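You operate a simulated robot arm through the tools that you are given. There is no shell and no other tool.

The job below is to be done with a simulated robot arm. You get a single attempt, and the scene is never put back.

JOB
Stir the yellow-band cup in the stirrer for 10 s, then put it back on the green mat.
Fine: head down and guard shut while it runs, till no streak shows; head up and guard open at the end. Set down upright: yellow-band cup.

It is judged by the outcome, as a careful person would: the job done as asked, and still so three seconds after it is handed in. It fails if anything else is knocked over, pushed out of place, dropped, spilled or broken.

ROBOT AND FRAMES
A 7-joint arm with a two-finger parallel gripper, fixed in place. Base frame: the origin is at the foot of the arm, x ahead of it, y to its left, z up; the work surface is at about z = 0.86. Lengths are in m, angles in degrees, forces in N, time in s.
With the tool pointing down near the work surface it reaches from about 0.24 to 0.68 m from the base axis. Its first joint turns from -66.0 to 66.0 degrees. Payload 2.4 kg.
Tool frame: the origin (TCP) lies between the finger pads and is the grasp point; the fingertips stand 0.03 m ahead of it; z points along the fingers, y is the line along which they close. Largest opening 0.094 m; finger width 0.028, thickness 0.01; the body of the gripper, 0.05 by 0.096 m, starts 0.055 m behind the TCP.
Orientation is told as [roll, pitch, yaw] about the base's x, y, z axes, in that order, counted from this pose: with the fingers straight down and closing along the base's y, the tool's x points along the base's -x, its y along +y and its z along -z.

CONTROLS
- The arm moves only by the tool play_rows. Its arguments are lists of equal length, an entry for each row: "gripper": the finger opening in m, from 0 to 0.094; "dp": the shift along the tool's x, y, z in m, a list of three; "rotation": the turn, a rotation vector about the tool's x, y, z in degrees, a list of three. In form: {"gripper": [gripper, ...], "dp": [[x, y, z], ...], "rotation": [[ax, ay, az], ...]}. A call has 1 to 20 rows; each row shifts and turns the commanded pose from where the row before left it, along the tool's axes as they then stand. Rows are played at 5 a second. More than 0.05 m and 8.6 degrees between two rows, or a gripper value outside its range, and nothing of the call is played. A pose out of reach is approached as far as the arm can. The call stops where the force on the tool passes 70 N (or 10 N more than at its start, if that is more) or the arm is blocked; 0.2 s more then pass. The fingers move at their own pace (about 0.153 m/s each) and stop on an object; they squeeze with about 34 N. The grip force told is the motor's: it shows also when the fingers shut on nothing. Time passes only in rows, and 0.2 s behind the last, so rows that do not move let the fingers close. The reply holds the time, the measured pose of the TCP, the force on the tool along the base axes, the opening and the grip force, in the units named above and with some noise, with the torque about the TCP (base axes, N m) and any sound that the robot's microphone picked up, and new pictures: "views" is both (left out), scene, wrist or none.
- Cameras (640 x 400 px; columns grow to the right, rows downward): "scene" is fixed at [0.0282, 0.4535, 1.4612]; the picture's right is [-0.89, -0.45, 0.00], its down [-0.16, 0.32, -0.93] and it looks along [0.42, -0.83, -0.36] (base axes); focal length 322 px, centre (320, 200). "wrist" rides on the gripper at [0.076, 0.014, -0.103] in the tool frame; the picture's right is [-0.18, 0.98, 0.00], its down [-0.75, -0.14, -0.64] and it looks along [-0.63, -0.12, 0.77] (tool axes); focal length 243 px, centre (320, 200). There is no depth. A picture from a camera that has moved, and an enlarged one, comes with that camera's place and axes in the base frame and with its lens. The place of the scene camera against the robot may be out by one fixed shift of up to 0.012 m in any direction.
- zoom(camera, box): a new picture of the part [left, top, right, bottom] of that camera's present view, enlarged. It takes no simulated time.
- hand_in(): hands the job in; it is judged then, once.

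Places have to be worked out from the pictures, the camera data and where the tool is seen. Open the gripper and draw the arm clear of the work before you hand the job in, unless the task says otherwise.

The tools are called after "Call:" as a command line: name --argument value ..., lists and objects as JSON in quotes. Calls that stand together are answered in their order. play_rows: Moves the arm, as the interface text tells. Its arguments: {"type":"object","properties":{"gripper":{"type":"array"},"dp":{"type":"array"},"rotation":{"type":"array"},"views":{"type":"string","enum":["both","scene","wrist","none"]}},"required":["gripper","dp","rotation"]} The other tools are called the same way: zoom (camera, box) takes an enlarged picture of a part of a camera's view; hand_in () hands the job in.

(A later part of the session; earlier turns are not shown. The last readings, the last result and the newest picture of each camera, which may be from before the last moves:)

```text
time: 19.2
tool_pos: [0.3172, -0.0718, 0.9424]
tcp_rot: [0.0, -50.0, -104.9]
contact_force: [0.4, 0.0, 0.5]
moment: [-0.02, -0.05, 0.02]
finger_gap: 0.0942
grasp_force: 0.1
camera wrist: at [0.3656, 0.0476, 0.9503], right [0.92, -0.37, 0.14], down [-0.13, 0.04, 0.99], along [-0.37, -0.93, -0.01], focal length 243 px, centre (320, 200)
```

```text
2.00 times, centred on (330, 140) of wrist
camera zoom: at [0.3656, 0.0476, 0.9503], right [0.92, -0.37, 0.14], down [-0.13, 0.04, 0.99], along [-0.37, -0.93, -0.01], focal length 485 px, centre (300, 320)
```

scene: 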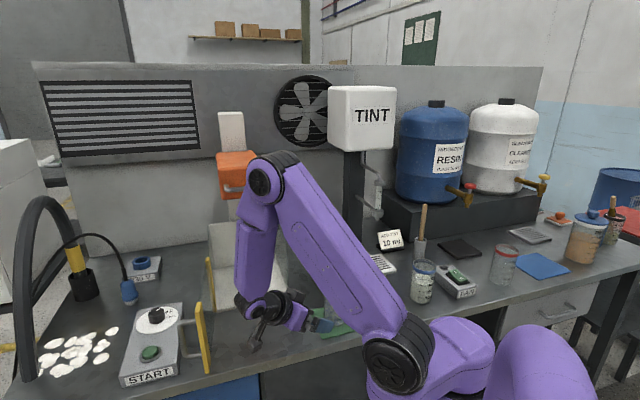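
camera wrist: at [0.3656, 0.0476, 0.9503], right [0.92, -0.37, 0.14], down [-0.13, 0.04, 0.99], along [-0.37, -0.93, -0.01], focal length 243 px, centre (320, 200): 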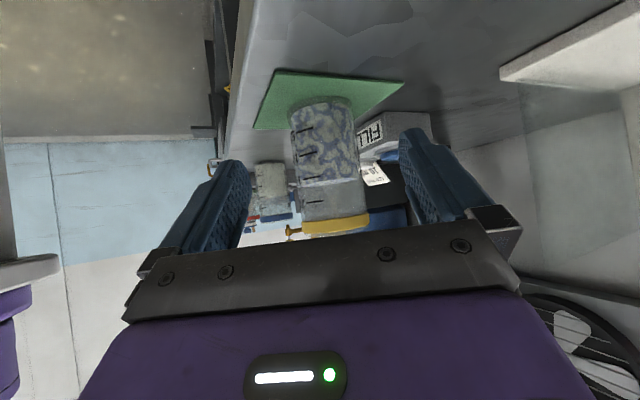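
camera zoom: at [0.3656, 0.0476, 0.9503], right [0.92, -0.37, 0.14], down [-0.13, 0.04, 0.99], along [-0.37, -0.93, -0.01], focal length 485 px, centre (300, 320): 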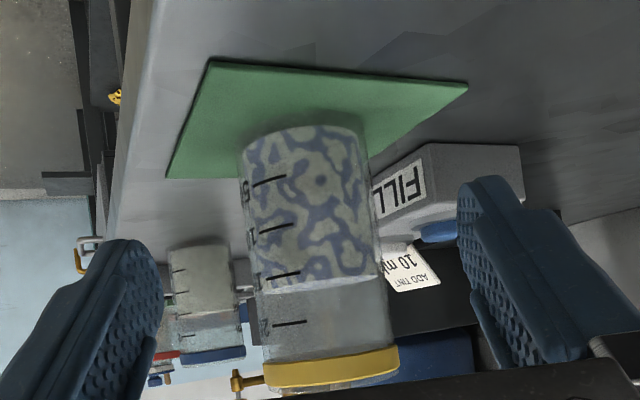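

The cup re-triangulates to (0.292, -0.167), spanning z≈0.862–0.973, and the gripper is in line with it. I'll slide in horizontally with the fingers open, stopping with the TCP about 7 mm short of the axis.

Call:
play_rows --gripper '[0.094, 0.094, 0.094, 0.094, 0.094]' --dp '[[-0.01365, 0, 0.0186], [-0.01365, 0, 0.0186], [-0.01365, 0, 0.0186], [-0.01365, 0, 0.0186], [0, 0, 0]]' --rotation '[[0, 0, 0], [0, 0, 0], [0, 0, 0], [0, 0, 0], [0, 0, 0]]'

Call:
zoom --camera "wrist" --box '[200, 40, 460, 240]'

Call:
zoom --camera "scene" --box '[250, 240, 410, 360]'

```text
time: 20.4
tool_pos: [0.2946, -0.1606, 0.9375]
tcp_rot: [0.0, -50.1, -104.8]
contact_force: [-0.2, -0.1, 0.6]
moment: [0.0, 0.06, -0.02]
finger_gap: 0.0942
grasp_force: 0.1
camera wrist: at [0.3427, -0.0427, 0.9455], right [0.92, -0.37, 0.14], down [-0.13, 0.04, 0.99], along [-0.37, -0.93, -0.01], focal length 243 px, centre (320, 200)
```

scene: 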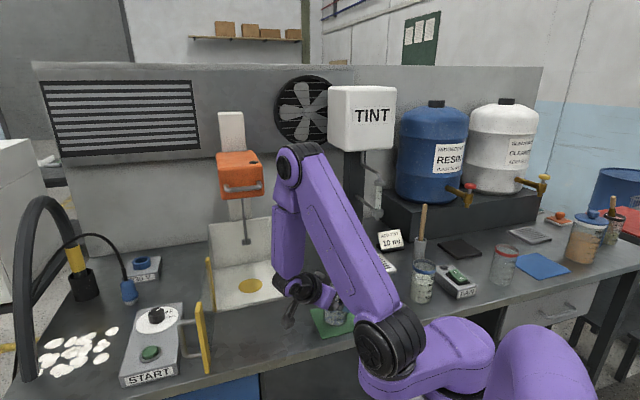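
wrist: 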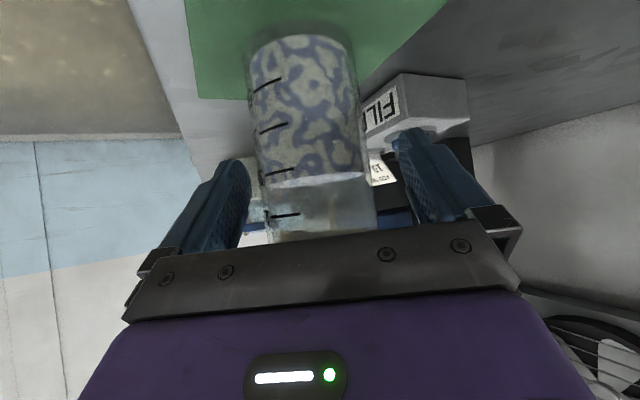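

```text
2.00 times, centred on (330, 140) of wrist
camera zoom: at [0.3427, -0.0427, 0.9455], right [0.92, -0.37, 0.14], down [-0.13, 0.04, 0.99], along [-0.37, -0.93, -0.01], focal length 485 px, centre (300, 320)
```

zoom: 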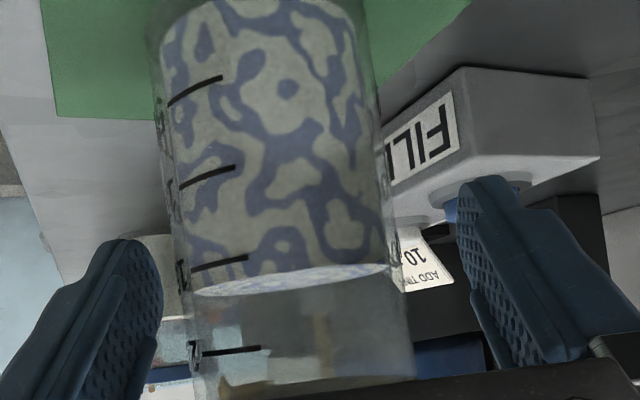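

```text
3.33 times, centred on (330, 300) of scene
camera zoom: at [0.0282, 0.4535, 1.4612], right [-0.89, -0.45, 0.0], down [-0.16, 0.32, -0.93], along [0.42, -0.83, -0.36], focal length 1074 px, centre (287, -133)
```

zoom: 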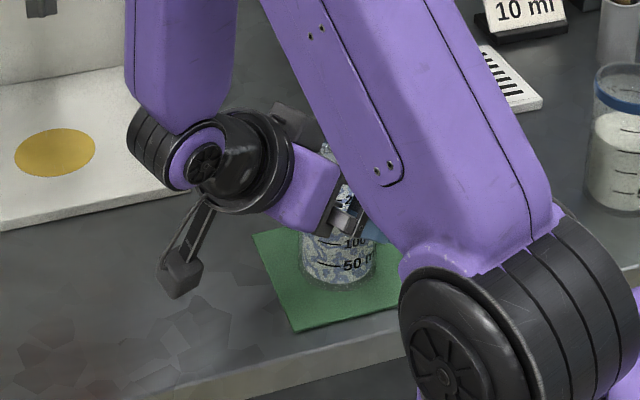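

The fingers flank the cup with no contact force, so I'll close gently onto it.

Call:
play_rows --gripper '[0.085, 0.078, 0.072, 0.066, 0.06, 0.055, 0.05, 0.05]' --dp '[[0, 0, 0], [0, 0, 0], [0, 0, 0], [0, 0, 0], [0, 0, 0], [0, 0, 0], [0, 0, 0], [0, 0, 0]]' --rotation '[[0, 0, 0], [0, 0, 0], [0, 0, 0], [0, 0, 0], [0, 0, 0], [0, 0, 0], [0, 0, 0], [0, 0, 0]]' --views "wrist"

```text
time: 22.2
tool_pos: [0.296, -0.1604, 0.9388]
tcp_rot: [0.0, -49.9, -104.8]
contact_force: [-0.5, 0.7, 0.5]
moment: [0.01, -0.05, -0.01]
finger_gap: 0.0653
grasp_force: 33.7
camera wrist: at [0.3429, -0.0424, 0.9456], right [0.92, -0.37, 0.14], down [-0.13, 0.04, 0.99], along [-0.37, -0.93, -0.01], focal length 243 px, centre (320, 200)
```

wrist: 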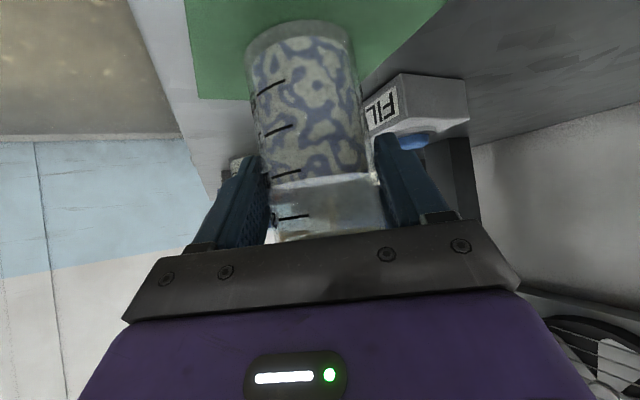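

The cup is held at 0.065 m. I'll lift it 6 cm, ease away from the mat and swing the heading towards -45°, slowly so nothing spills.

Call:
play_rows --gripper '[0.05, 0.05, 0.05, 0.05, 0.05, 0.05, 0.05, 0.05, 0.05, 0.05]' --dp '[[-0.0057, 0, -0.0048], [-0.0115, 0, -0.00965], [-0.0115, 0, -0.00965], [-0.0115, 0, -0.00965], [-0.0057, 0, -0.0048], [0.01026, 0.01312, -0.0122], [0.01026, 0.01312, -0.0122], [0.01026, 0.01312, -0.0122], [0.01026, 0.01312, -0.0122], [0.01026, 0.01312, -0.0122]]' --rotation '[[0, 0, 0], [0, 0, 0], [0, 0, 0], [0, 0, 0], [0, 0, 0], [0, 0, 0], [0, 0, 0], [0, 0, 0], [0, 0, 0], [0, 0, 0]]'

```text
time: 24.4
tool_pos: [0.3768, -0.1003, 0.9951]
tcp_rot: [-0.1, -50.0, -104.8]
contact_force: [0.2, -0.6, -2.4]
moment: [0.01, 0.01, 0.0]
finger_gap: 0.0652
grasp_force: 34.3
camera wrist: at [0.4244, 0.0177, 1.0023], right [0.92, -0.37, 0.14], down [-0.13, 0.04, 0.99], along [-0.37, -0.93, -0.01], focal length 243 px, centre (320, 200)
```

scene: 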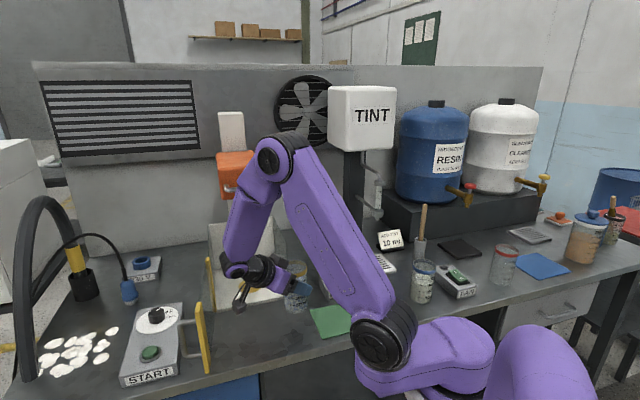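
wrist: 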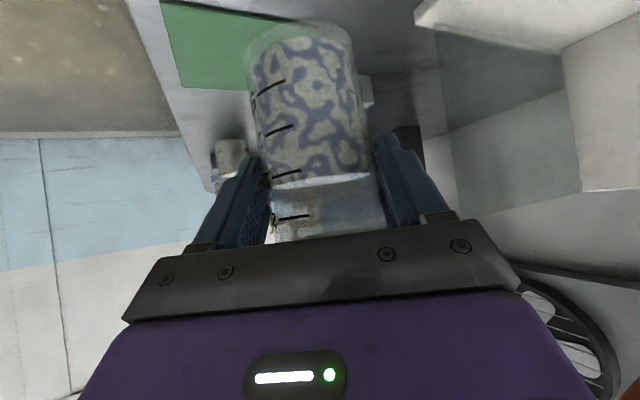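

The cup is up and upright, so I'll rotate the heading from -105° to -45° about the vertical here, clear of the open door.

Call:
play_rows --gripper '[0.05, 0.05, 0.05, 0.05, 0.05, 0.05, 0.05, 0.05, 0.05, 0.05, 0.05]' --dp '[[0, 0, 0], [0, 0, 0], [0, 0, 0], [0, 0, 0], [0, 0, 0], [0, 0, 0], [0, 0, 0], [0, 0, 0], [0, 0, 0], [0, 0, 0], [0, 0, 0]]' --rotation '[[-4.596, 0, -3.856], [-4.596, 0, -3.856], [-4.596, 0, -3.856], [-4.596, 0, -3.856], [-4.596, 0, -3.856], [-4.596, 0, -3.856], [-4.596, 0, -3.856], [-4.596, 0, -3.856], [-4.596, 0, -3.856], [-4.596, 0, -3.856], [0, 0, 0]]'

Call:
zoom --camera "scene" --box '[190, 180, 350, 330]'

```text
time: 26.8
tool_pos: [0.3788, -0.0975, 1.0006]
tcp_rot: [-0.8, -49.9, -44.3]
contact_force: [-0.1, -0.4, -2.4]
moment: [0.05, 0.02, 0.03]
finger_gap: 0.065
grasp_force: 33.9
out of reach, approached as far as the arm can: row 10
camera wrist: at [0.2999, 0.0011, 1.0092], right [0.78, 0.61, 0.13], down [-0.1, -0.09, 0.99], along [0.62, -0.78, -0.01], focal length 243 px, centre (320, 200)
```

scene: 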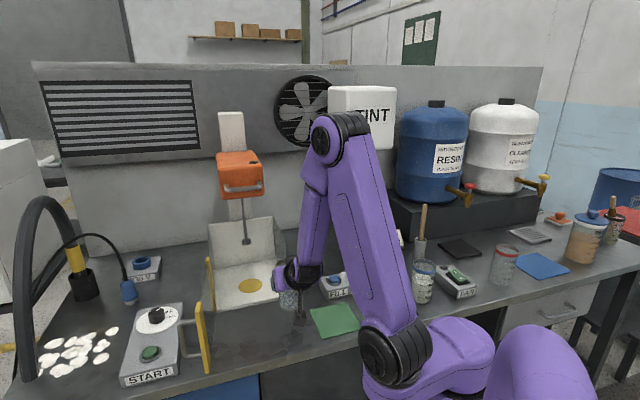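
wrist: 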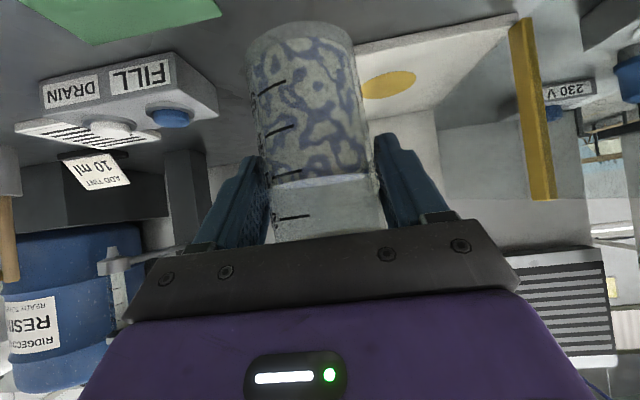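

```text
2.67 times, centred on (270, 255) of scene
camera zoom: at [0.0282, 0.4535, 1.4612], right [-0.89, -0.45, 0.0], down [-0.16, 0.32, -0.93], along [0.42, -0.83, -0.36], focal length 860 px, centre (453, 53)
```

zoom: 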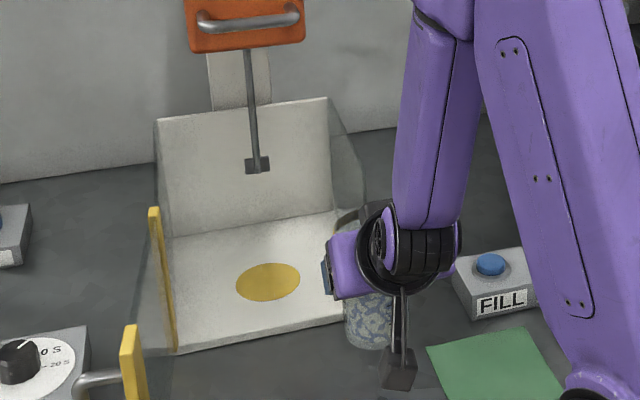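

The wrist view places the disc at (0.576, -0.177). I'll move the cup to the pre-insert point in front of the stirrer, TCP about (0.485, -0.088, 0.96), with the cup base about 1.5 cm above the tray.

Call:
play_rows --gripper '[0.05, 0.05, 0.05, 0.05, 0.05, 0.05, 0.05, 0.05]' --dp '[[-0.002, 0.01154, 0.01126], [-0.002, 0.01154, 0.01126], [-0.002, 0.01154, 0.01126], [-0.002, 0.01154, 0.01126], [-0.002, 0.01154, 0.01126], [-0.002, 0.01154, 0.01126], [-0.002, 0.01154, 0.01126], [0, 0, 0]]' --rotation '[[0, 0, 0], [0, 0, 0], [0, 0, 0], [0, 0, 0], [0, 0, 0], [0, 0, 0], [0, 0, 0], [0, 0, 0]]'

Call:
zoom --camera "scene" --box '[180, 160, 340, 330]'

```text
time: 28.6
tool_pos: [0.4843, -0.0879, 0.9603]
tcp_rot: [0.0, -50.0, -44.7]
contact_force: [0.2, 0.3, -2.7]
moment: [0.01, 0.03, -0.02]
finger_gap: 0.0651
grasp_force: 34.8
camera wrist: at [0.405, 0.0106, 0.9678], right [0.78, 0.61, 0.14], down [-0.1, -0.09, 0.99], along [0.62, -0.78, -0.01], focal length 243 px, centre (320, 200)
```

scene: 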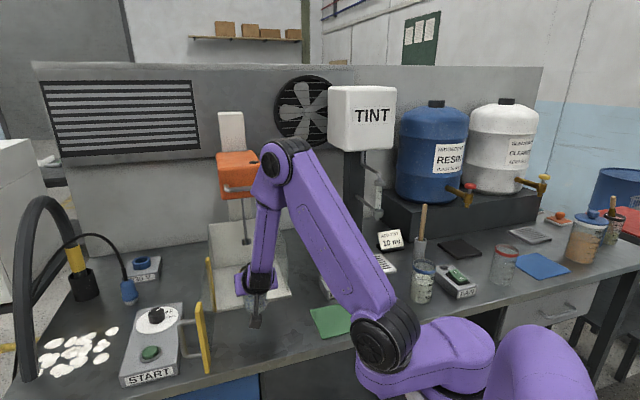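
wrist: 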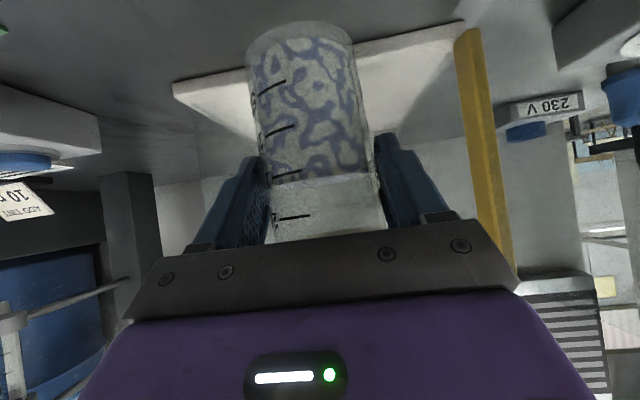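

```text
2.35 times, centred on (260, 245) of scene
camera zoom: at [0.0282, 0.4535, 1.4612], right [-0.89, -0.45, 0.0], down [-0.16, 0.32, -0.93], along [0.42, -0.83, -0.36], focal length 758 px, centre (461, 94)
```

zoom: 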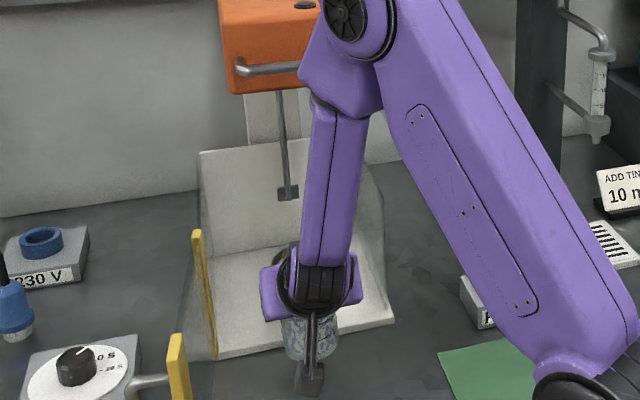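

The forearm passes near the head's handle in the picture, so I'll insert in two halves and look in between.

Call:
play_rows --gripper '[0.05, 0.05, 0.05, 0.05, 0.05]' --dp '[[-0.0094, 0.00015, 0.0118], [-0.0094, 0.00015, 0.0118], [-0.0094, 0.00015, 0.0118], [-0.0094, 0.00015, 0.0118], [0, 0, 0]]' --rotation '[[0, 0, 0], [0, 0, 0], [0, 0, 0], [0, 0, 0], [0, 0, 0]]'

Call:
zoom --camera "scene" --box '[180, 130, 340, 330]'

```text
time: 29.8
tool_pos: [0.5271, -0.1324, 0.9586]
tcp_rot: [0.0, -50.0, -44.9]
contact_force: [0.5, -0.3, -2.4]
moment: [0.04, 0.02, -0.03]
finger_gap: 0.065
grasp_force: 33.9
camera wrist: at [0.449, -0.0336, 0.9663], right [0.78, 0.61, 0.14], down [-0.1, -0.1, 0.99], along [0.62, -0.78, -0.01], focal length 243 px, centre (320, 200)
```

scene: 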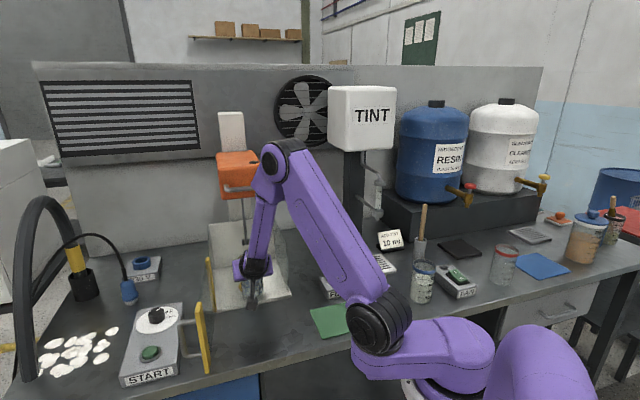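
wrist: 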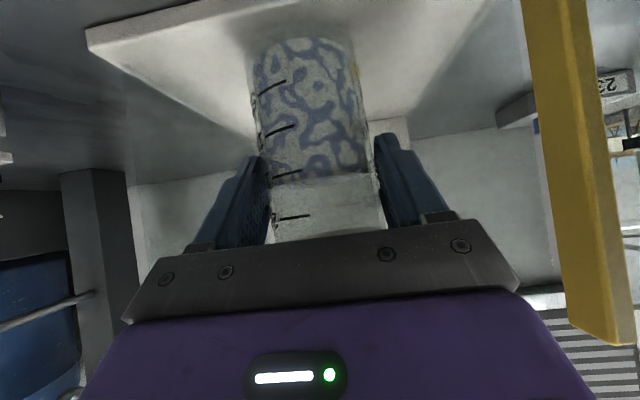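

```text
2.00 times, centred on (260, 230) of scene
camera zoom: at [0.0282, 0.4534, 1.4612], right [-0.89, -0.45, 0.0], down [-0.16, 0.32, -0.93], along [0.42, -0.83, -0.36], focal length 645 px, centre (440, 140)
```

zoom: 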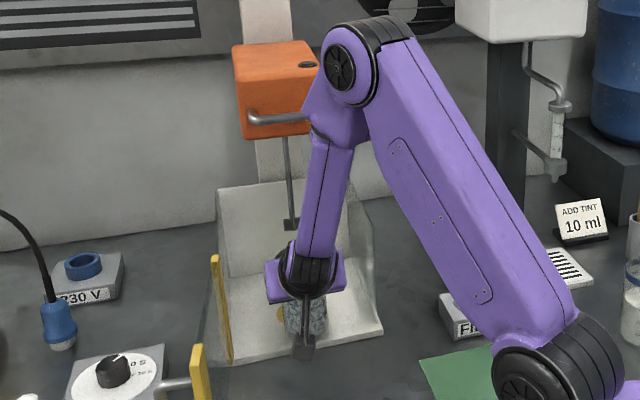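

There's no contact and the cup is over the tray's front. I'll go on in small steps, watching forces.

Call:
play_rows --gripper '[0.05, 0.05, 0.05]' --dp '[[-0.0094, 0.00015, 0.0118], [-0.0094, 0.00015, 0.0118], [0, 0, 0]]' --rotation '[[0, 0, 0], [0, 0, 0], [0, 0, 0]]'

Call:
zoom --camera "scene" --box '[200, 130, 320, 310]'

```text
time: 30.6
tool_pos: [0.5511, -0.1535, 0.9586]
tcp_rot: [0.0, -50.0, -44.7]
contact_force: [0.2, -0.3, -2.9]
moment: [-0.01, -0.02, 0.01]
finger_gap: 0.0652
grasp_force: 34.3
camera wrist: at [0.4713, -0.0548, 0.9661], right [0.78, 0.61, 0.14], down [-0.1, -0.1, 0.99], along [0.62, -0.78, -0.01], focal length 243 px, centre (320, 200)
```

scene: 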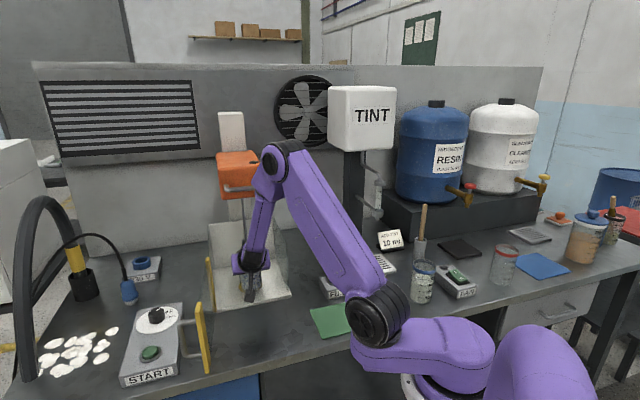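
wrist: 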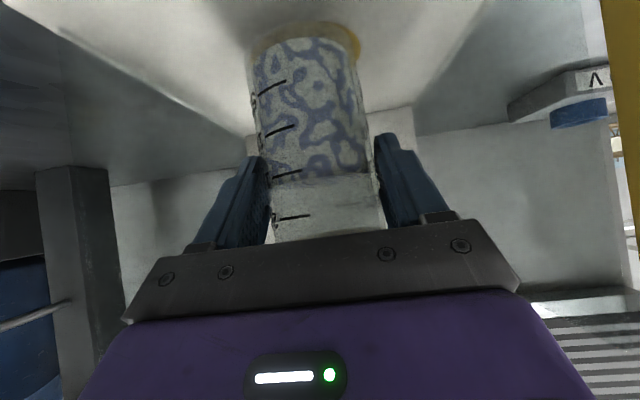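

```text
2.22 times, centred on (260, 220) of scene
camera zoom: at [0.0282, 0.4534, 1.4612], right [-0.89, -0.45, 0.0], down [-0.16, 0.32, -0.93], along [0.42, -0.83, -0.36], focal length 716 px, centre (453, 156)
```

zoom: 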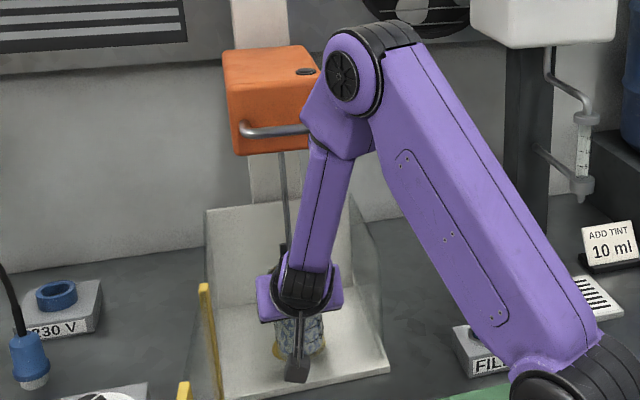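

The yellow disc now shows around the cup base; I'll zoom the wrist view to judge the remaining offset.

Call:
zoom --camera "wrist" --box '[220, 0, 400, 120]'

```text
3.33 times, centred on (310, 60) of wrist
camera zoom: at [0.4713, -0.0548, 0.9661], right [0.78, 0.61, 0.14], down [-0.1, -0.1, 0.99], along [0.62, -0.78, -0.01], focal length 809 px, centre (353, 667)
```

zoom: 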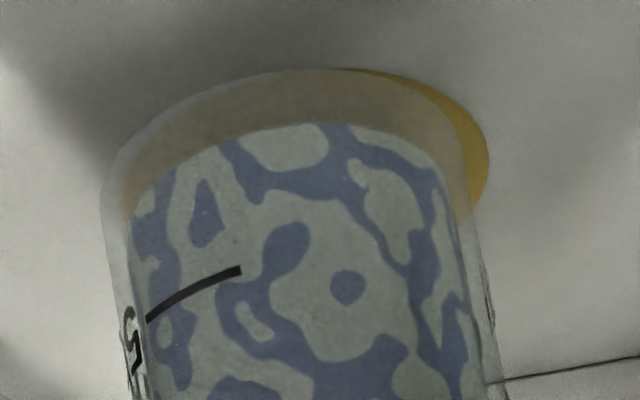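

The disc centre refines to (0.579, -0.178) and the cup axis is now at about (0.557, -0.159). I'll move the remaining 2.8 cm in.

Call:
play_rows --gripper '[0.05, 0.05, 0.05]' --dp '[[-0.0091, 0.001, 0.01085], [-0.0091, 0.001, 0.01085], [0, 0, 0]]' --rotation '[[0, 0, 0], [0, 0, 0], [0, 0, 0]]'

Call:
zoom --camera "wrist" --box '[220, 0, 400, 120]'

Call:
zoom --camera "scene" --box '[200, 190, 310, 310]'

```text
time: 31.4
tool_pos: [0.5702, -0.1699, 0.9594]
tcp_rot: [0.0, -50.0, -44.8]
contact_force: [0.3, -1.0, -3.3]
moment: [0.02, 0.01, 0.01]
finger_gap: 0.0651
grasp_force: 35.2
camera wrist: at [0.4918, -0.0713, 0.9669], right [0.78, 0.61, 0.14], down [-0.1, -0.1, 0.99], along [0.62, -0.78, -0.01], focal length 243 px, centre (320, 200)
```

scene: 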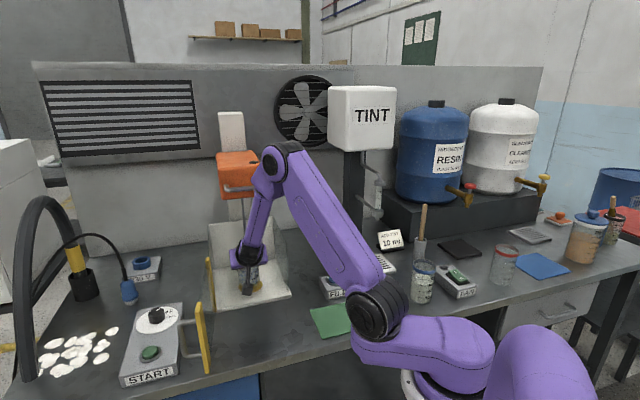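
wrist: 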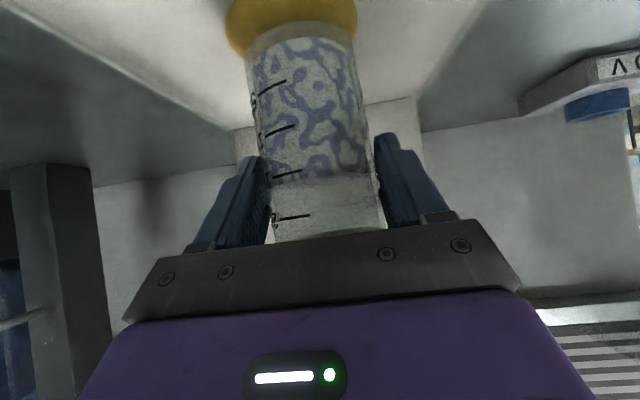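

```text
3.33 times, centred on (310, 60) of wrist
camera zoom: at [0.4918, -0.0713, 0.9669], right [0.78, 0.61, 0.14], down [-0.1, -0.1, 0.99], along [0.62, -0.78, -0.01], focal length 809 px, centre (353, 667)
```

zoom: 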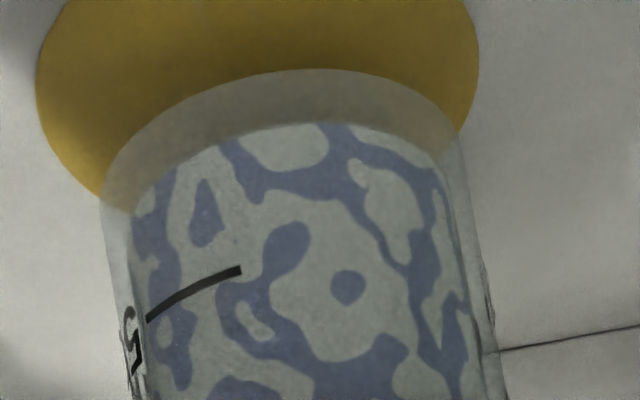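

```text
3.33 times, centred on (255, 250) of scene
camera zoom: at [0.0282, 0.4534, 1.4612], right [-0.89, -0.45, 0.0], down [-0.16, 0.32, -0.93], along [0.42, -0.83, -0.36], focal length 1074 px, centre (537, 33)
```

zoom: 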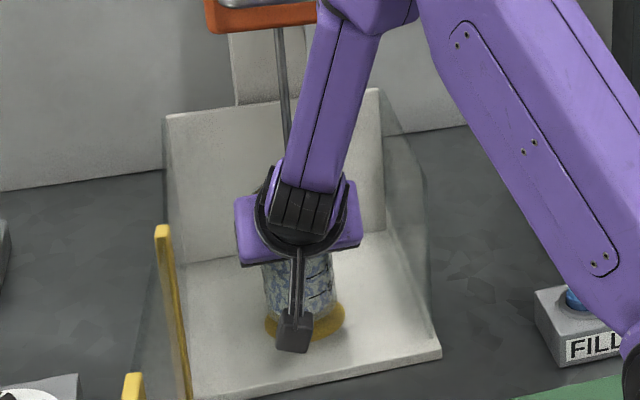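

The cup base is within 5 mm of the disc centre and clear below the blade. I'll make that small correction and lower gently, watching for contact.

Call:
play_rows --gripper '[0.05, 0.05, 0.05, 0.05]' --dp '[[-0.0028, -0.002, 0.0034], [0.00306, 0, 0.00257], [0.00306, 0, 0.00257], [0, 0, 0]]' --rotation '[[0, 0, 0], [0, 0, 0], [0, 0, 0], [0, 0, 0]]' --views "wrist"

Call:
zoom --camera "wrist" --box '[220, 0, 400, 120]'

```text
time: 32.4
tool_pos: [0.5728, -0.1758, 0.9508]
tcp_rot: [0.0, -50.0, -44.8]
contact_force: [-0.1, -0.2, -2.2]
moment: [-0.02, 0.0, -0.02]
finger_gap: 0.065
grasp_force: 33.9
camera wrist: at [0.4937, -0.0774, 0.9579], right [0.78, 0.61, 0.14], down [-0.1, -0.1, 0.99], along [0.62, -0.78, -0.01], focal length 243 px, centre (320, 200)
```

wrist: 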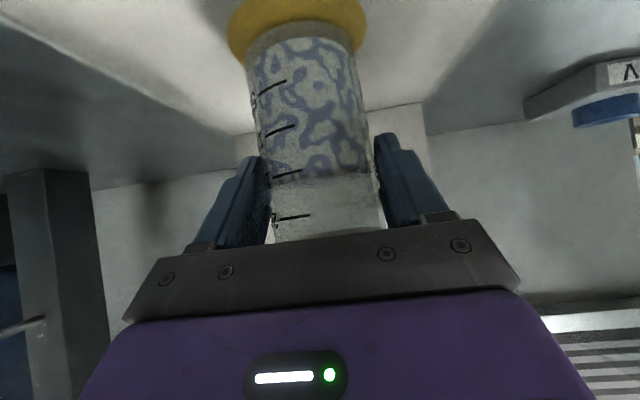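

```text
3.33 times, centred on (310, 60) of wrist
camera zoom: at [0.4937, -0.0774, 0.9579], right [0.78, 0.61, 0.14], down [-0.1, -0.1, 0.99], along [0.62, -0.78, -0.01], focal length 809 px, centre (353, 667)
```

zoom: 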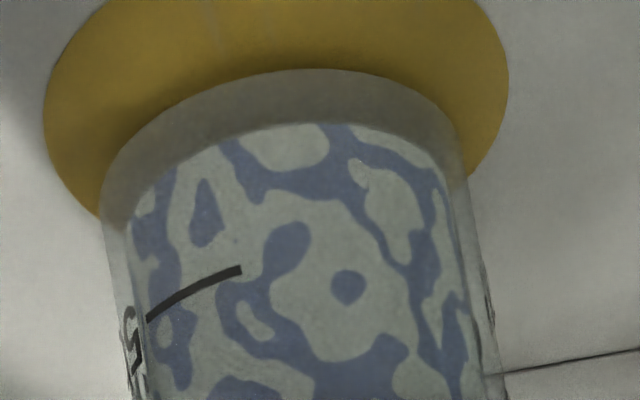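

There's no contact yet, with the base at about 0.875. I'll lower further in fine steps.

Call:
play_rows --gripper '[0.05, 0.05, 0.05]' --dp '[[0.0019, 0, 0.0016], [0.0019, 0, 0.0016], [0, 0, 0]]' --rotation '[[0, 0, 0], [0, 0, 0], [0, 0, 0]]' --views "wrist"

Call:
zoom --camera "wrist" --box '[220, 0, 400, 120]'

```text
time: 33.2
tool_pos: [0.5733, -0.1757, 0.9471]
tcp_rot: [0.1, -50.1, -45.0]
contact_force: [-0.9, 0.4, 7.5]
moment: [0.16, -0.14, 0.02]
finger_gap: 0.0653
grasp_force: 33.7
camera wrist: at [0.4938, -0.0778, 0.9539], right [0.78, 0.61, 0.14], down [-0.11, -0.09, 0.99], along [0.62, -0.78, -0.01], focal length 243 px, centre (320, 200)
```

wrist: 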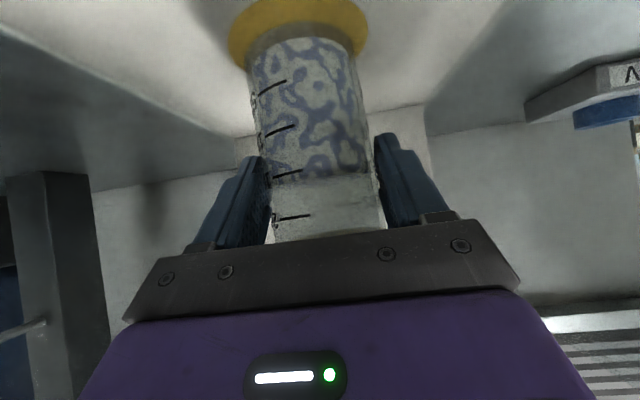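

```text
3.33 times, centred on (310, 60) of wrist
camera zoom: at [0.4938, -0.0778, 0.9539], right [0.78, 0.61, 0.14], down [-0.11, -0.09, 0.99], along [0.62, -0.78, -0.01], focal length 809 px, centre (353, 667)
```

zoom: 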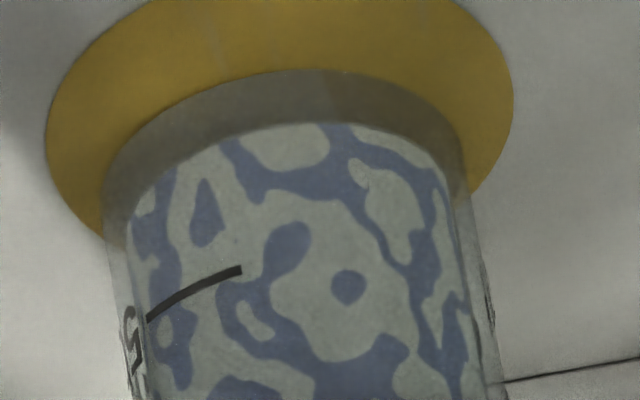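

The base touched down (Fz +7.5 N) and the cup is centred on the disc within about 4 mm. I'll open the fingers to release it.

Call:
play_rows --gripper '[0.07, 0.075, 0.082, 0.09, 0.094, 0.094]' --dp '[[-0.0007, 0, -0.0006], [0, 0, 0], [0, 0, 0], [0, 0, 0], [0, 0, 0], [0, 0, 0]]' --rotation '[[0, 0, 0], [0, 0, 0], [0, 0, 0], [0, 0, 0], [0, 0, 0], [0, 0, 0]]' --views "wrist"

```text
time: 34.6
tool_pos: [0.5725, -0.1765, 0.9464]
tcp_rot: [0.0, -49.9, -44.8]
contact_force: [0.0, 0.4, 0.4]
moment: [-0.01, -0.02, -0.01]
finger_gap: 0.0942
grasp_force: 0.0
camera wrist: at [0.4933, -0.0776, 0.9546], right [0.78, 0.61, 0.14], down [-0.1, -0.09, 0.99], along [0.62, -0.78, -0.01], focal length 243 px, centre (320, 200)
```

wrist: 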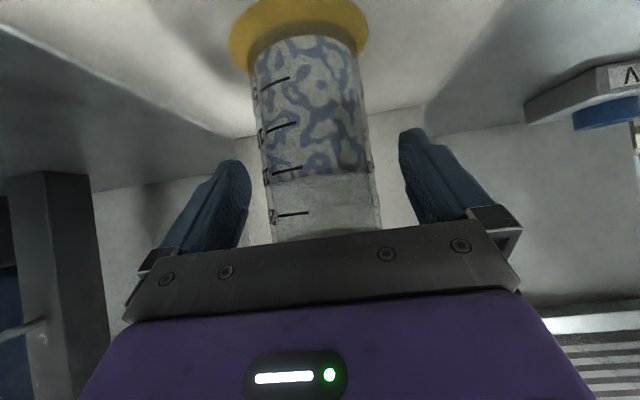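

The cup stands free on the disc. I'll retract straight back along the heading and view the stirrer.

Call:
play_rows --gripper '[0.094, 0.094, 0.094, 0.094, 0.094, 0.094, 0.094]' --dp '[[0.0129, 0, -0.0153], [0.0161, 0, -0.01915], [0.0161, 0, -0.01915], [0.0161, 0, -0.01915], [0.0161, 0, -0.01915], [0.0161, 0, -0.01915], [0, 0, 0]]' --rotation '[[0, 0, 0], [0, 0, 0], [0, 0, 0], [0, 0, 0], [0, 0, 0], [0, 0, 0], [0, 0, 0]]'

Call:
zoom --camera "wrist" --box '[160, 0, 480, 200]'

Call:
zoom --camera "scene" --box '[190, 140, 310, 310]'

```text
time: 36.2
tool_pos: [0.4692, -0.0751, 0.9463]
tcp_rot: [-0.1, -50.0, -44.8]
contact_force: [0.2, 0.3, -0.1]
moment: [-0.03, 0.0, 0.0]
finger_gap: 0.0941
grasp_force: 0.0
camera wrist: at [0.3891, 0.0235, 0.954], right [0.78, 0.61, 0.14], down [-0.1, -0.09, 0.99], along [0.62, -0.78, -0.01], focal length 243 px, centre (320, 200)
```

scene: 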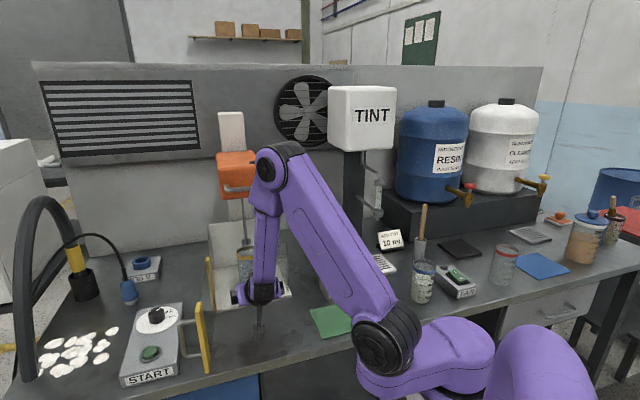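
wrist: 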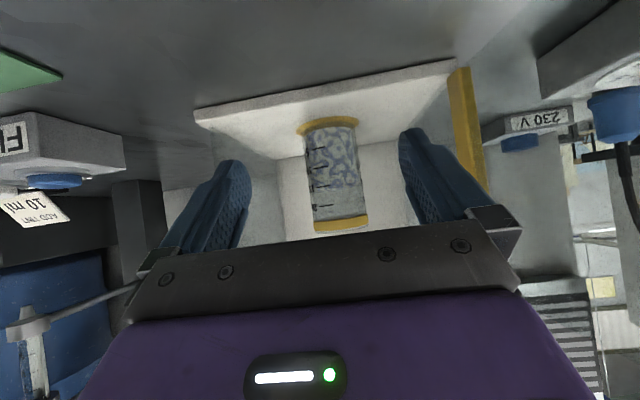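

```text
2.00 times, centred on (320, 100) of wrist
camera zoom: at [0.3891, 0.0235, 0.954], right [0.78, 0.61, 0.14], down [-0.1, -0.09, 0.99], along [0.62, -0.78, -0.01], focal length 485 px, centre (320, 400)
```

zoom: 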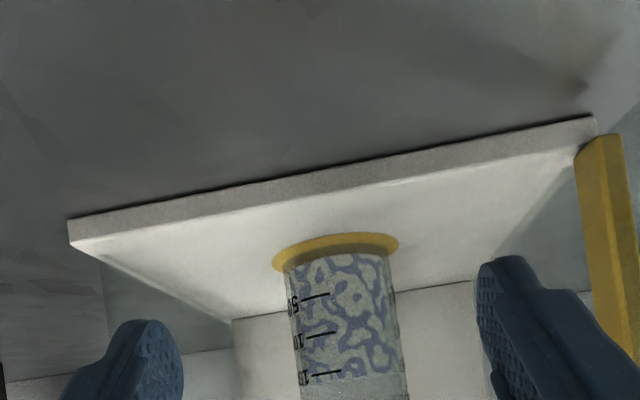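

```text
2.35 times, centred on (250, 225) of scene
camera zoom: at [0.0281, 0.4535, 1.4612], right [-0.89, -0.45, 0.0], down [-0.16, 0.32, -0.93], along [0.42, -0.83, -0.36], focal length 758 px, centre (485, 141)
```

zoom: 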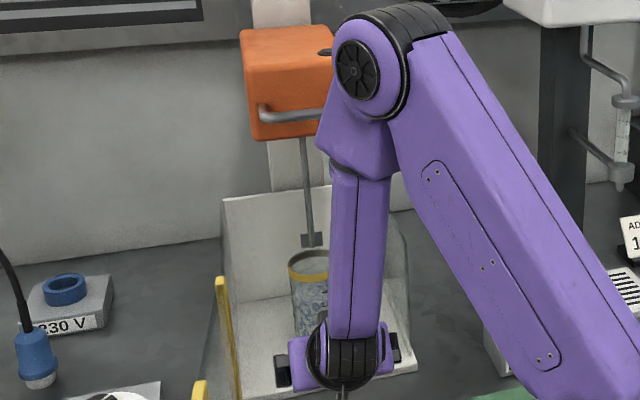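

The cup stands upright, centred on the disc under the blade. I'll raise and back the gripper off to look at the head and its handle level-on.

Call:
play_rows --gripper '[0.094, 0.094, 0.094, 0.094, 0.094, 0.094, 0.094]' --dp '[[-0.0191, 0, -0.0291], [-0.0191, 0, -0.0291], [-0.0191, 0, -0.0291], [-0.0191, 0, -0.0291], [-0.0191, 0, -0.0291], [-0.0191, 0, -0.0291], [0, 0, 0]]' --rotation '[[0, 0, 0], [0, 0, 0], [0, 0, 0], [0, 0, 0], [0, 0, 0], [0, 0, 0], [0, 0, 0]]'

Call:
zoom --camera "wrist" --box '[160, 0, 480, 240]'

Call:
zoom --camera "scene" --box '[180, 100, 330, 310]'

```text
time: 37.8
tool_pos: [0.4261, -0.0342, 1.1481]
tcp_rot: [0.0, -50.0, -44.8]
contact_force: [0.6, -0.9, 0.7]
moment: [0.04, 0.0, 0.0]
finger_gap: 0.0941
grasp_force: 0.1
camera wrist: at [0.3456, 0.0654, 1.1568], right [0.78, 0.61, 0.14], down [-0.1, -0.1, 0.99], along [0.62, -0.78, -0.01], focal length 243 px, centre (320, 200)
```

scene: 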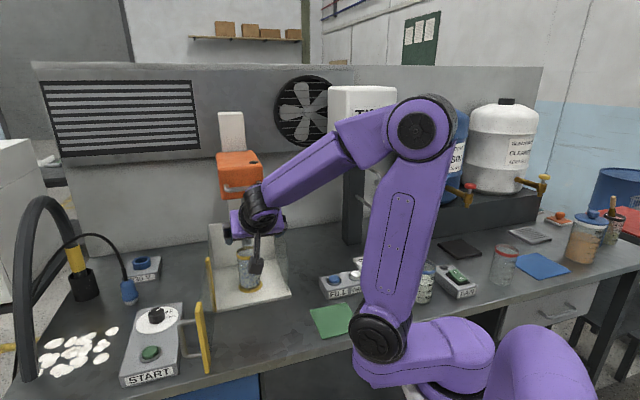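
wrist: 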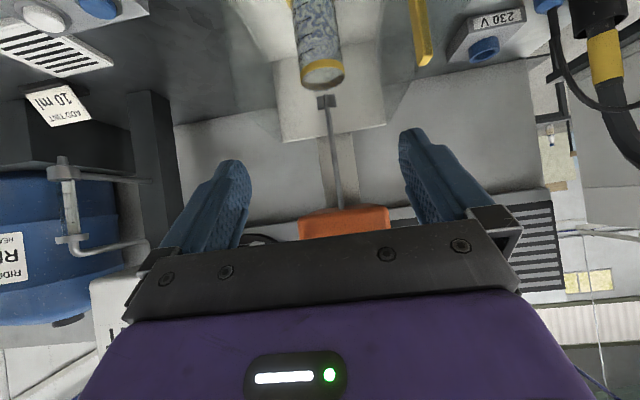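

```text
1.67 times, centred on (320, 120) of wrist
camera zoom: at [0.3456, 0.0654, 1.1568], right [0.78, 0.61, 0.14], down [-0.1, -0.1, 0.99], along [0.62, -0.78, -0.01], focal length 404 px, centre (320, 333)
```

zoom: 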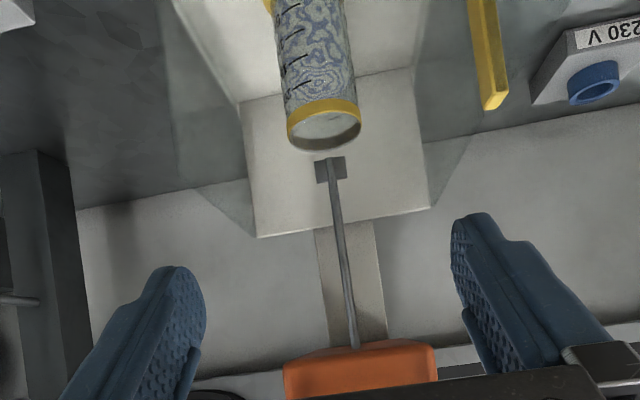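

```text
1.90 times, centred on (255, 205) of scene
camera zoom: at [0.0281, 0.4535, 1.4612], right [-0.89, -0.45, 0.0], down [-0.16, 0.32, -0.93], along [0.42, -0.83, -0.36], focal length 614 px, centre (444, 190)
```

zoom: 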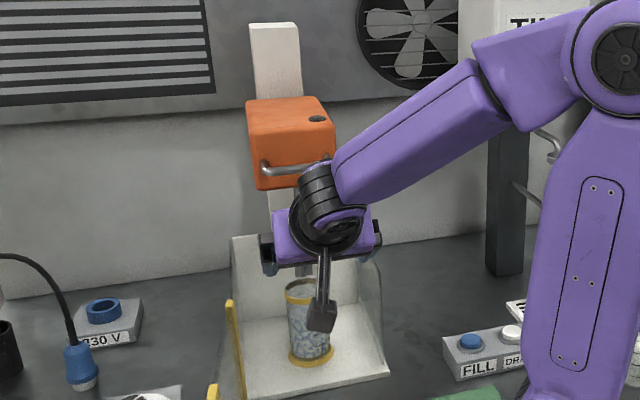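

From earlier pictures I triangulate the head's handle bar at about (0.519, -0.114, 1.21), running along 45°. I'll untilt the tool to vertical, close the fingers and rise to look down at the handle.

Call:
play_rows --gripper '[0.07, 0.04, 0.02, 0.0, 0.0, 0.0, 0.0, 0.0, 0.0, 0.0, 0.0, 0.0]' --dp '[[0, 0, 0], [0, 0, 0], [0, 0, 0], [0, 0, 0], [0, 0, 0], [0, 0, 0], [0, 0, 0], [0, 0, -0.036], [0, 0, -0.036], [0, 0, -0.036], [0, 0, -0.036], [0, 0, 0]]' --rotation '[[0, 7.15, 0], [0, 7.15, 0], [0, 7.15, 0], [0, 7.15, 0], [0, 7.15, 0], [0, 7.15, 0], [0, 7.1, 0], [0, 0, 0], [0, 0, 0], [0, 0, 0], [0, 0, 0], [0, 0, 0]]'

Call:
zoom --camera "wrist" --box '[160, 60, 480, 260]'

Call:
zoom --camera "scene" --box '[180, 80, 340, 230]'

```text
time: 40.4
tool_pos: [0.4256, -0.0295, 1.2884]
tcp_rot: [-0.1, 0.0, -44.9]
contact_force: [0.0, -0.7, 0.2]
moment: [0.01, -0.01, 0.02]
finger_gap: 0.0
grasp_force: 32.2
camera wrist: at [0.3827, 0.0332, 1.392], right [0.82, 0.57, 0.0], down [0.44, -0.63, 0.64], along [0.36, -0.53, -0.77], focal length 243 px, centre (320, 200)
```

scene: 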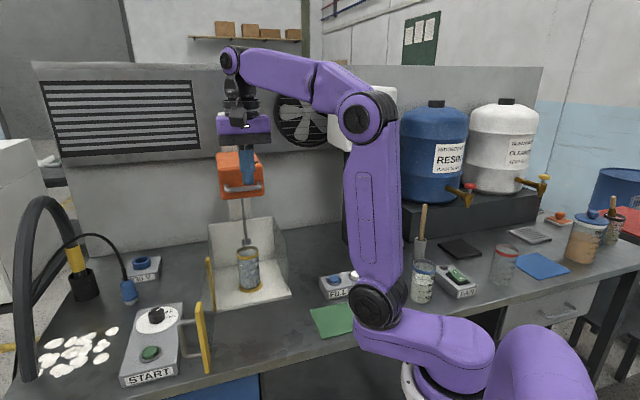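
wrist: 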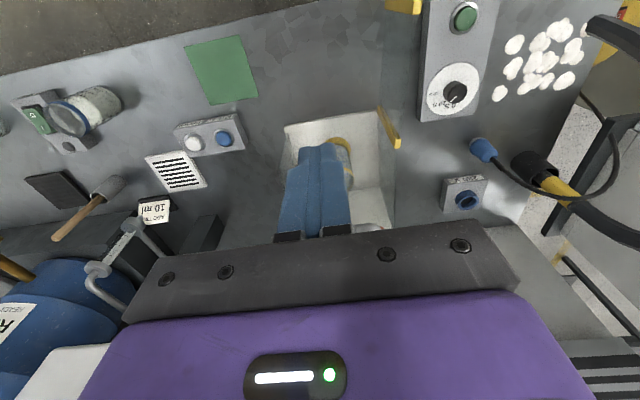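

```text
2.00 times, centred on (320, 160) of wrist
camera zoom: at [0.3827, 0.0332, 1.392], right [0.82, 0.57, 0.0], down [0.44, -0.63, 0.64], along [0.36, -0.53, -0.77], focal length 485 px, centre (320, 280)
```

zoom: 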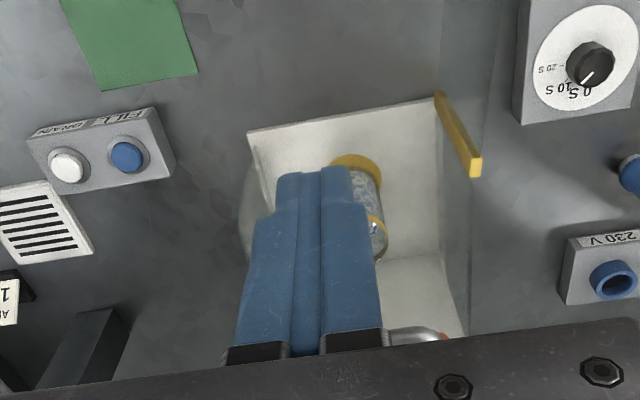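

```text
2.67 times, centred on (260, 155) of scene
camera zoom: at [0.0282, 0.4535, 1.4612], right [-0.89, -0.45, 0.0], down [-0.16, 0.32, -0.93], along [0.42, -0.83, -0.36], focal length 860 px, centre (480, 320)
```

zoom: 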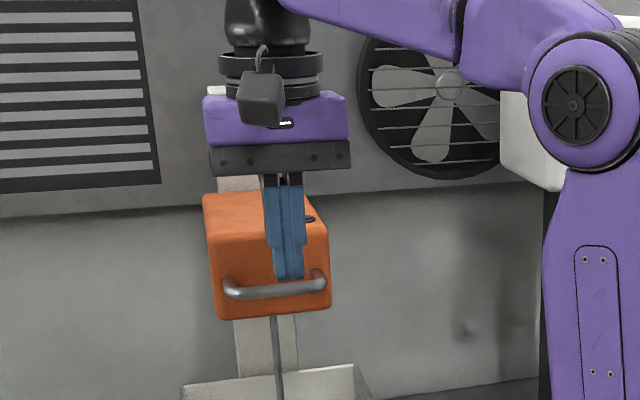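

The fingertips act as a good reference for the scene camera, and I now put the bar centre at about (0.513, -0.116), z≈1.21. I'll move the closed fingertips to hover above it.

Call:
play_rows --gripper '[0.0, 0.0, 0.0, 0.0, 0.0, 0.0]' --dp '[[-0.0246, 0, 0], [-0.0246, 0, 0], [-0.0246, 0, 0], [-0.0246, 0, 0], [-0.0226, 0, 0], [0, 0, 0]]' --rotation '[[0, 0, 0], [0, 0, 0], [0, 0, 0], [0, 0, 0], [0, 0, 0], [0, 0, 0]]'

Call:
zoom --camera "wrist" --box '[220, 100, 420, 240]'

Call:
zoom --camera "scene" --box '[200, 120, 290, 210]'

```text
time: 41.8
tool_pos: [0.5124, -0.1193, 1.288]
tcp_rot: [0.0, 0.0, -44.8]
contact_force: [0.9, 0.6, -0.5]
moment: [-0.02, -0.01, -0.01]
finger_gap: 0.0001
grasp_force: 33.1
camera wrist: at [0.4699, -0.0553, 1.3906], right [0.82, 0.57, 0.0], down [0.44, -0.63, 0.64], along [0.36, -0.53, -0.77], focal length 243 px, centre (320, 200)
```

scene: 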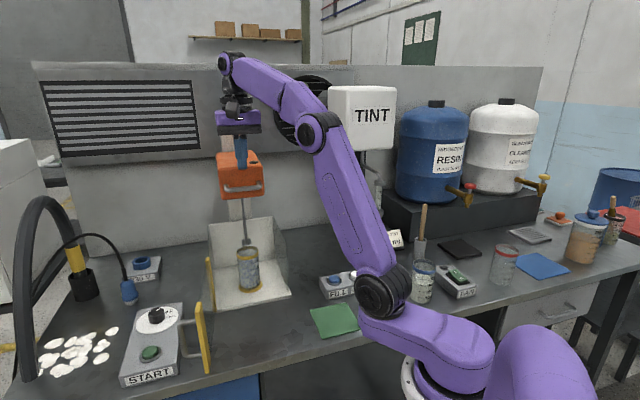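
wrist: 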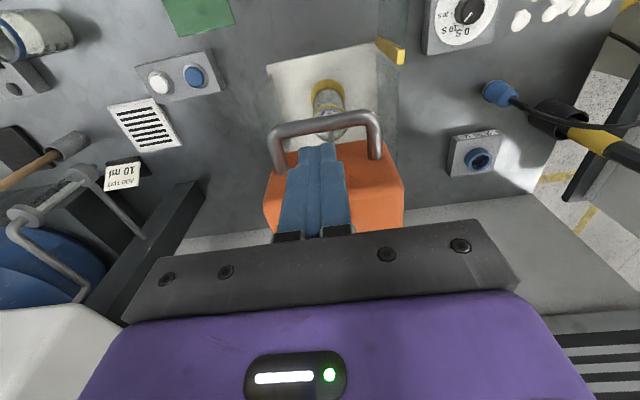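

```text
2.86 times, centred on (320, 170) of wrist
camera zoom: at [0.4699, -0.0553, 1.3906], right [0.82, 0.57, 0.0], down [0.44, -0.63, 0.64], along [0.36, -0.53, -0.77], focal length 693 px, centre (320, 286)
```

zoom: 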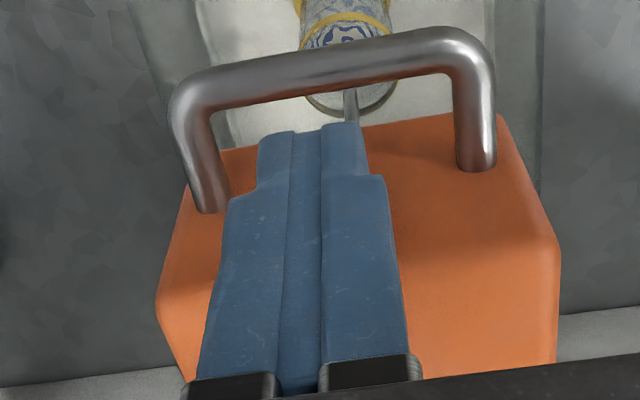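

```text
4.44 times, centred on (245, 165) of scene
camera zoom: at [0.0282, 0.4535, 1.4612], right [-0.89, -0.45, 0.0], down [-0.16, 0.32, -0.93], along [0.42, -0.83, -0.36], focal length 1432 px, centre (653, 356)
```

zoom: 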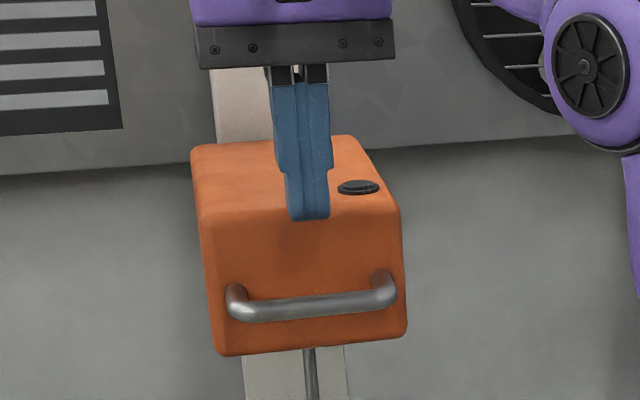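

The bar lies right under the fingertips (bar top about z=1.215, tips at 1.258). I'll descend and start pressing the head down, watching force.

Call:
play_rows --gripper '[0.0, 0.0, 0.0, 0.0, 0.0, 0.0]' --dp '[[0, 0.002, 0.018], [0, 0, 0.015], [0, 0, 0.01], [0, 0, 0.01], [0, 0, 0.01], [0, 0, 0]]' --rotation '[[0, 0, 0], [0, 0, 0], [0, 0, 0], [0, 0, 0], [0, 0, 0], [0, 0, 0]]'

Call:
zoom --camera "scene" --box '[190, 120, 310, 300]'

```text
time: 43.2
tool_pos: [0.5139, -0.1151, 1.2266]
tcp_rot: [0.0, 0.1, -44.8]
contact_force: [0.3, -0.8, 0.8]
moment: [0.0, 0.0, 0.0]
finger_gap: 0.0
grasp_force: 32.7
camera wrist: at [0.471, -0.052, 1.3289], right [0.82, 0.57, 0.0], down [0.44, -0.63, 0.64], along [0.36, -0.53, -0.77], focal length 243 px, centre (320, 200)
```

scene: 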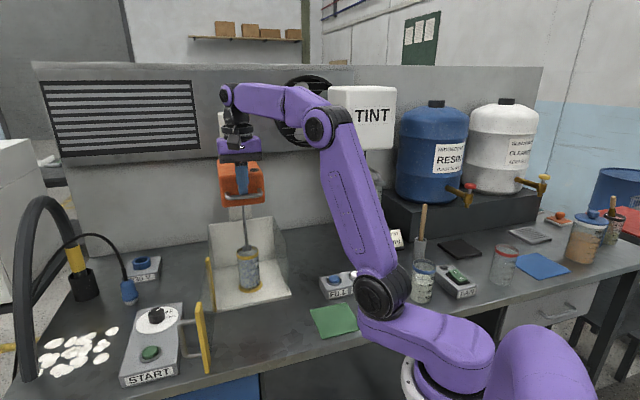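
wrist: 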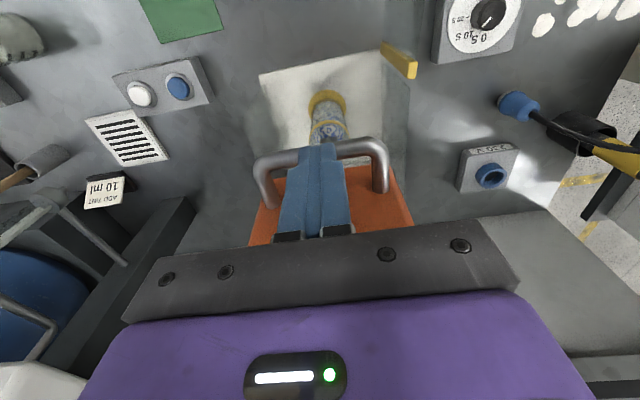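

```text
2.22 times, centred on (250, 210) of scene
camera zoom: at [0.0282, 0.4535, 1.4612], right [-0.89, -0.45, 0.0], down [-0.16, 0.32, -0.93], along [0.42, -0.83, -0.36], focal length 716 px, centre (476, 178)
```

zoom: 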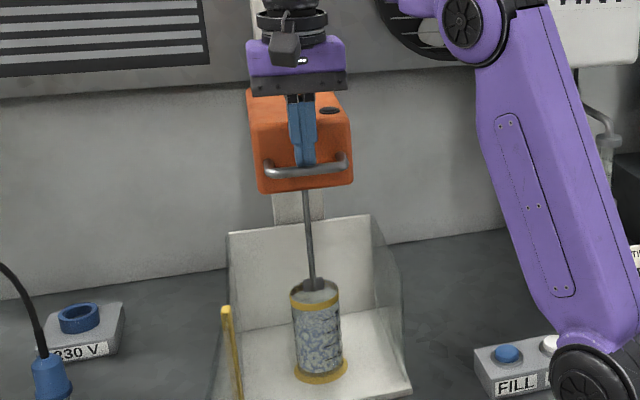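

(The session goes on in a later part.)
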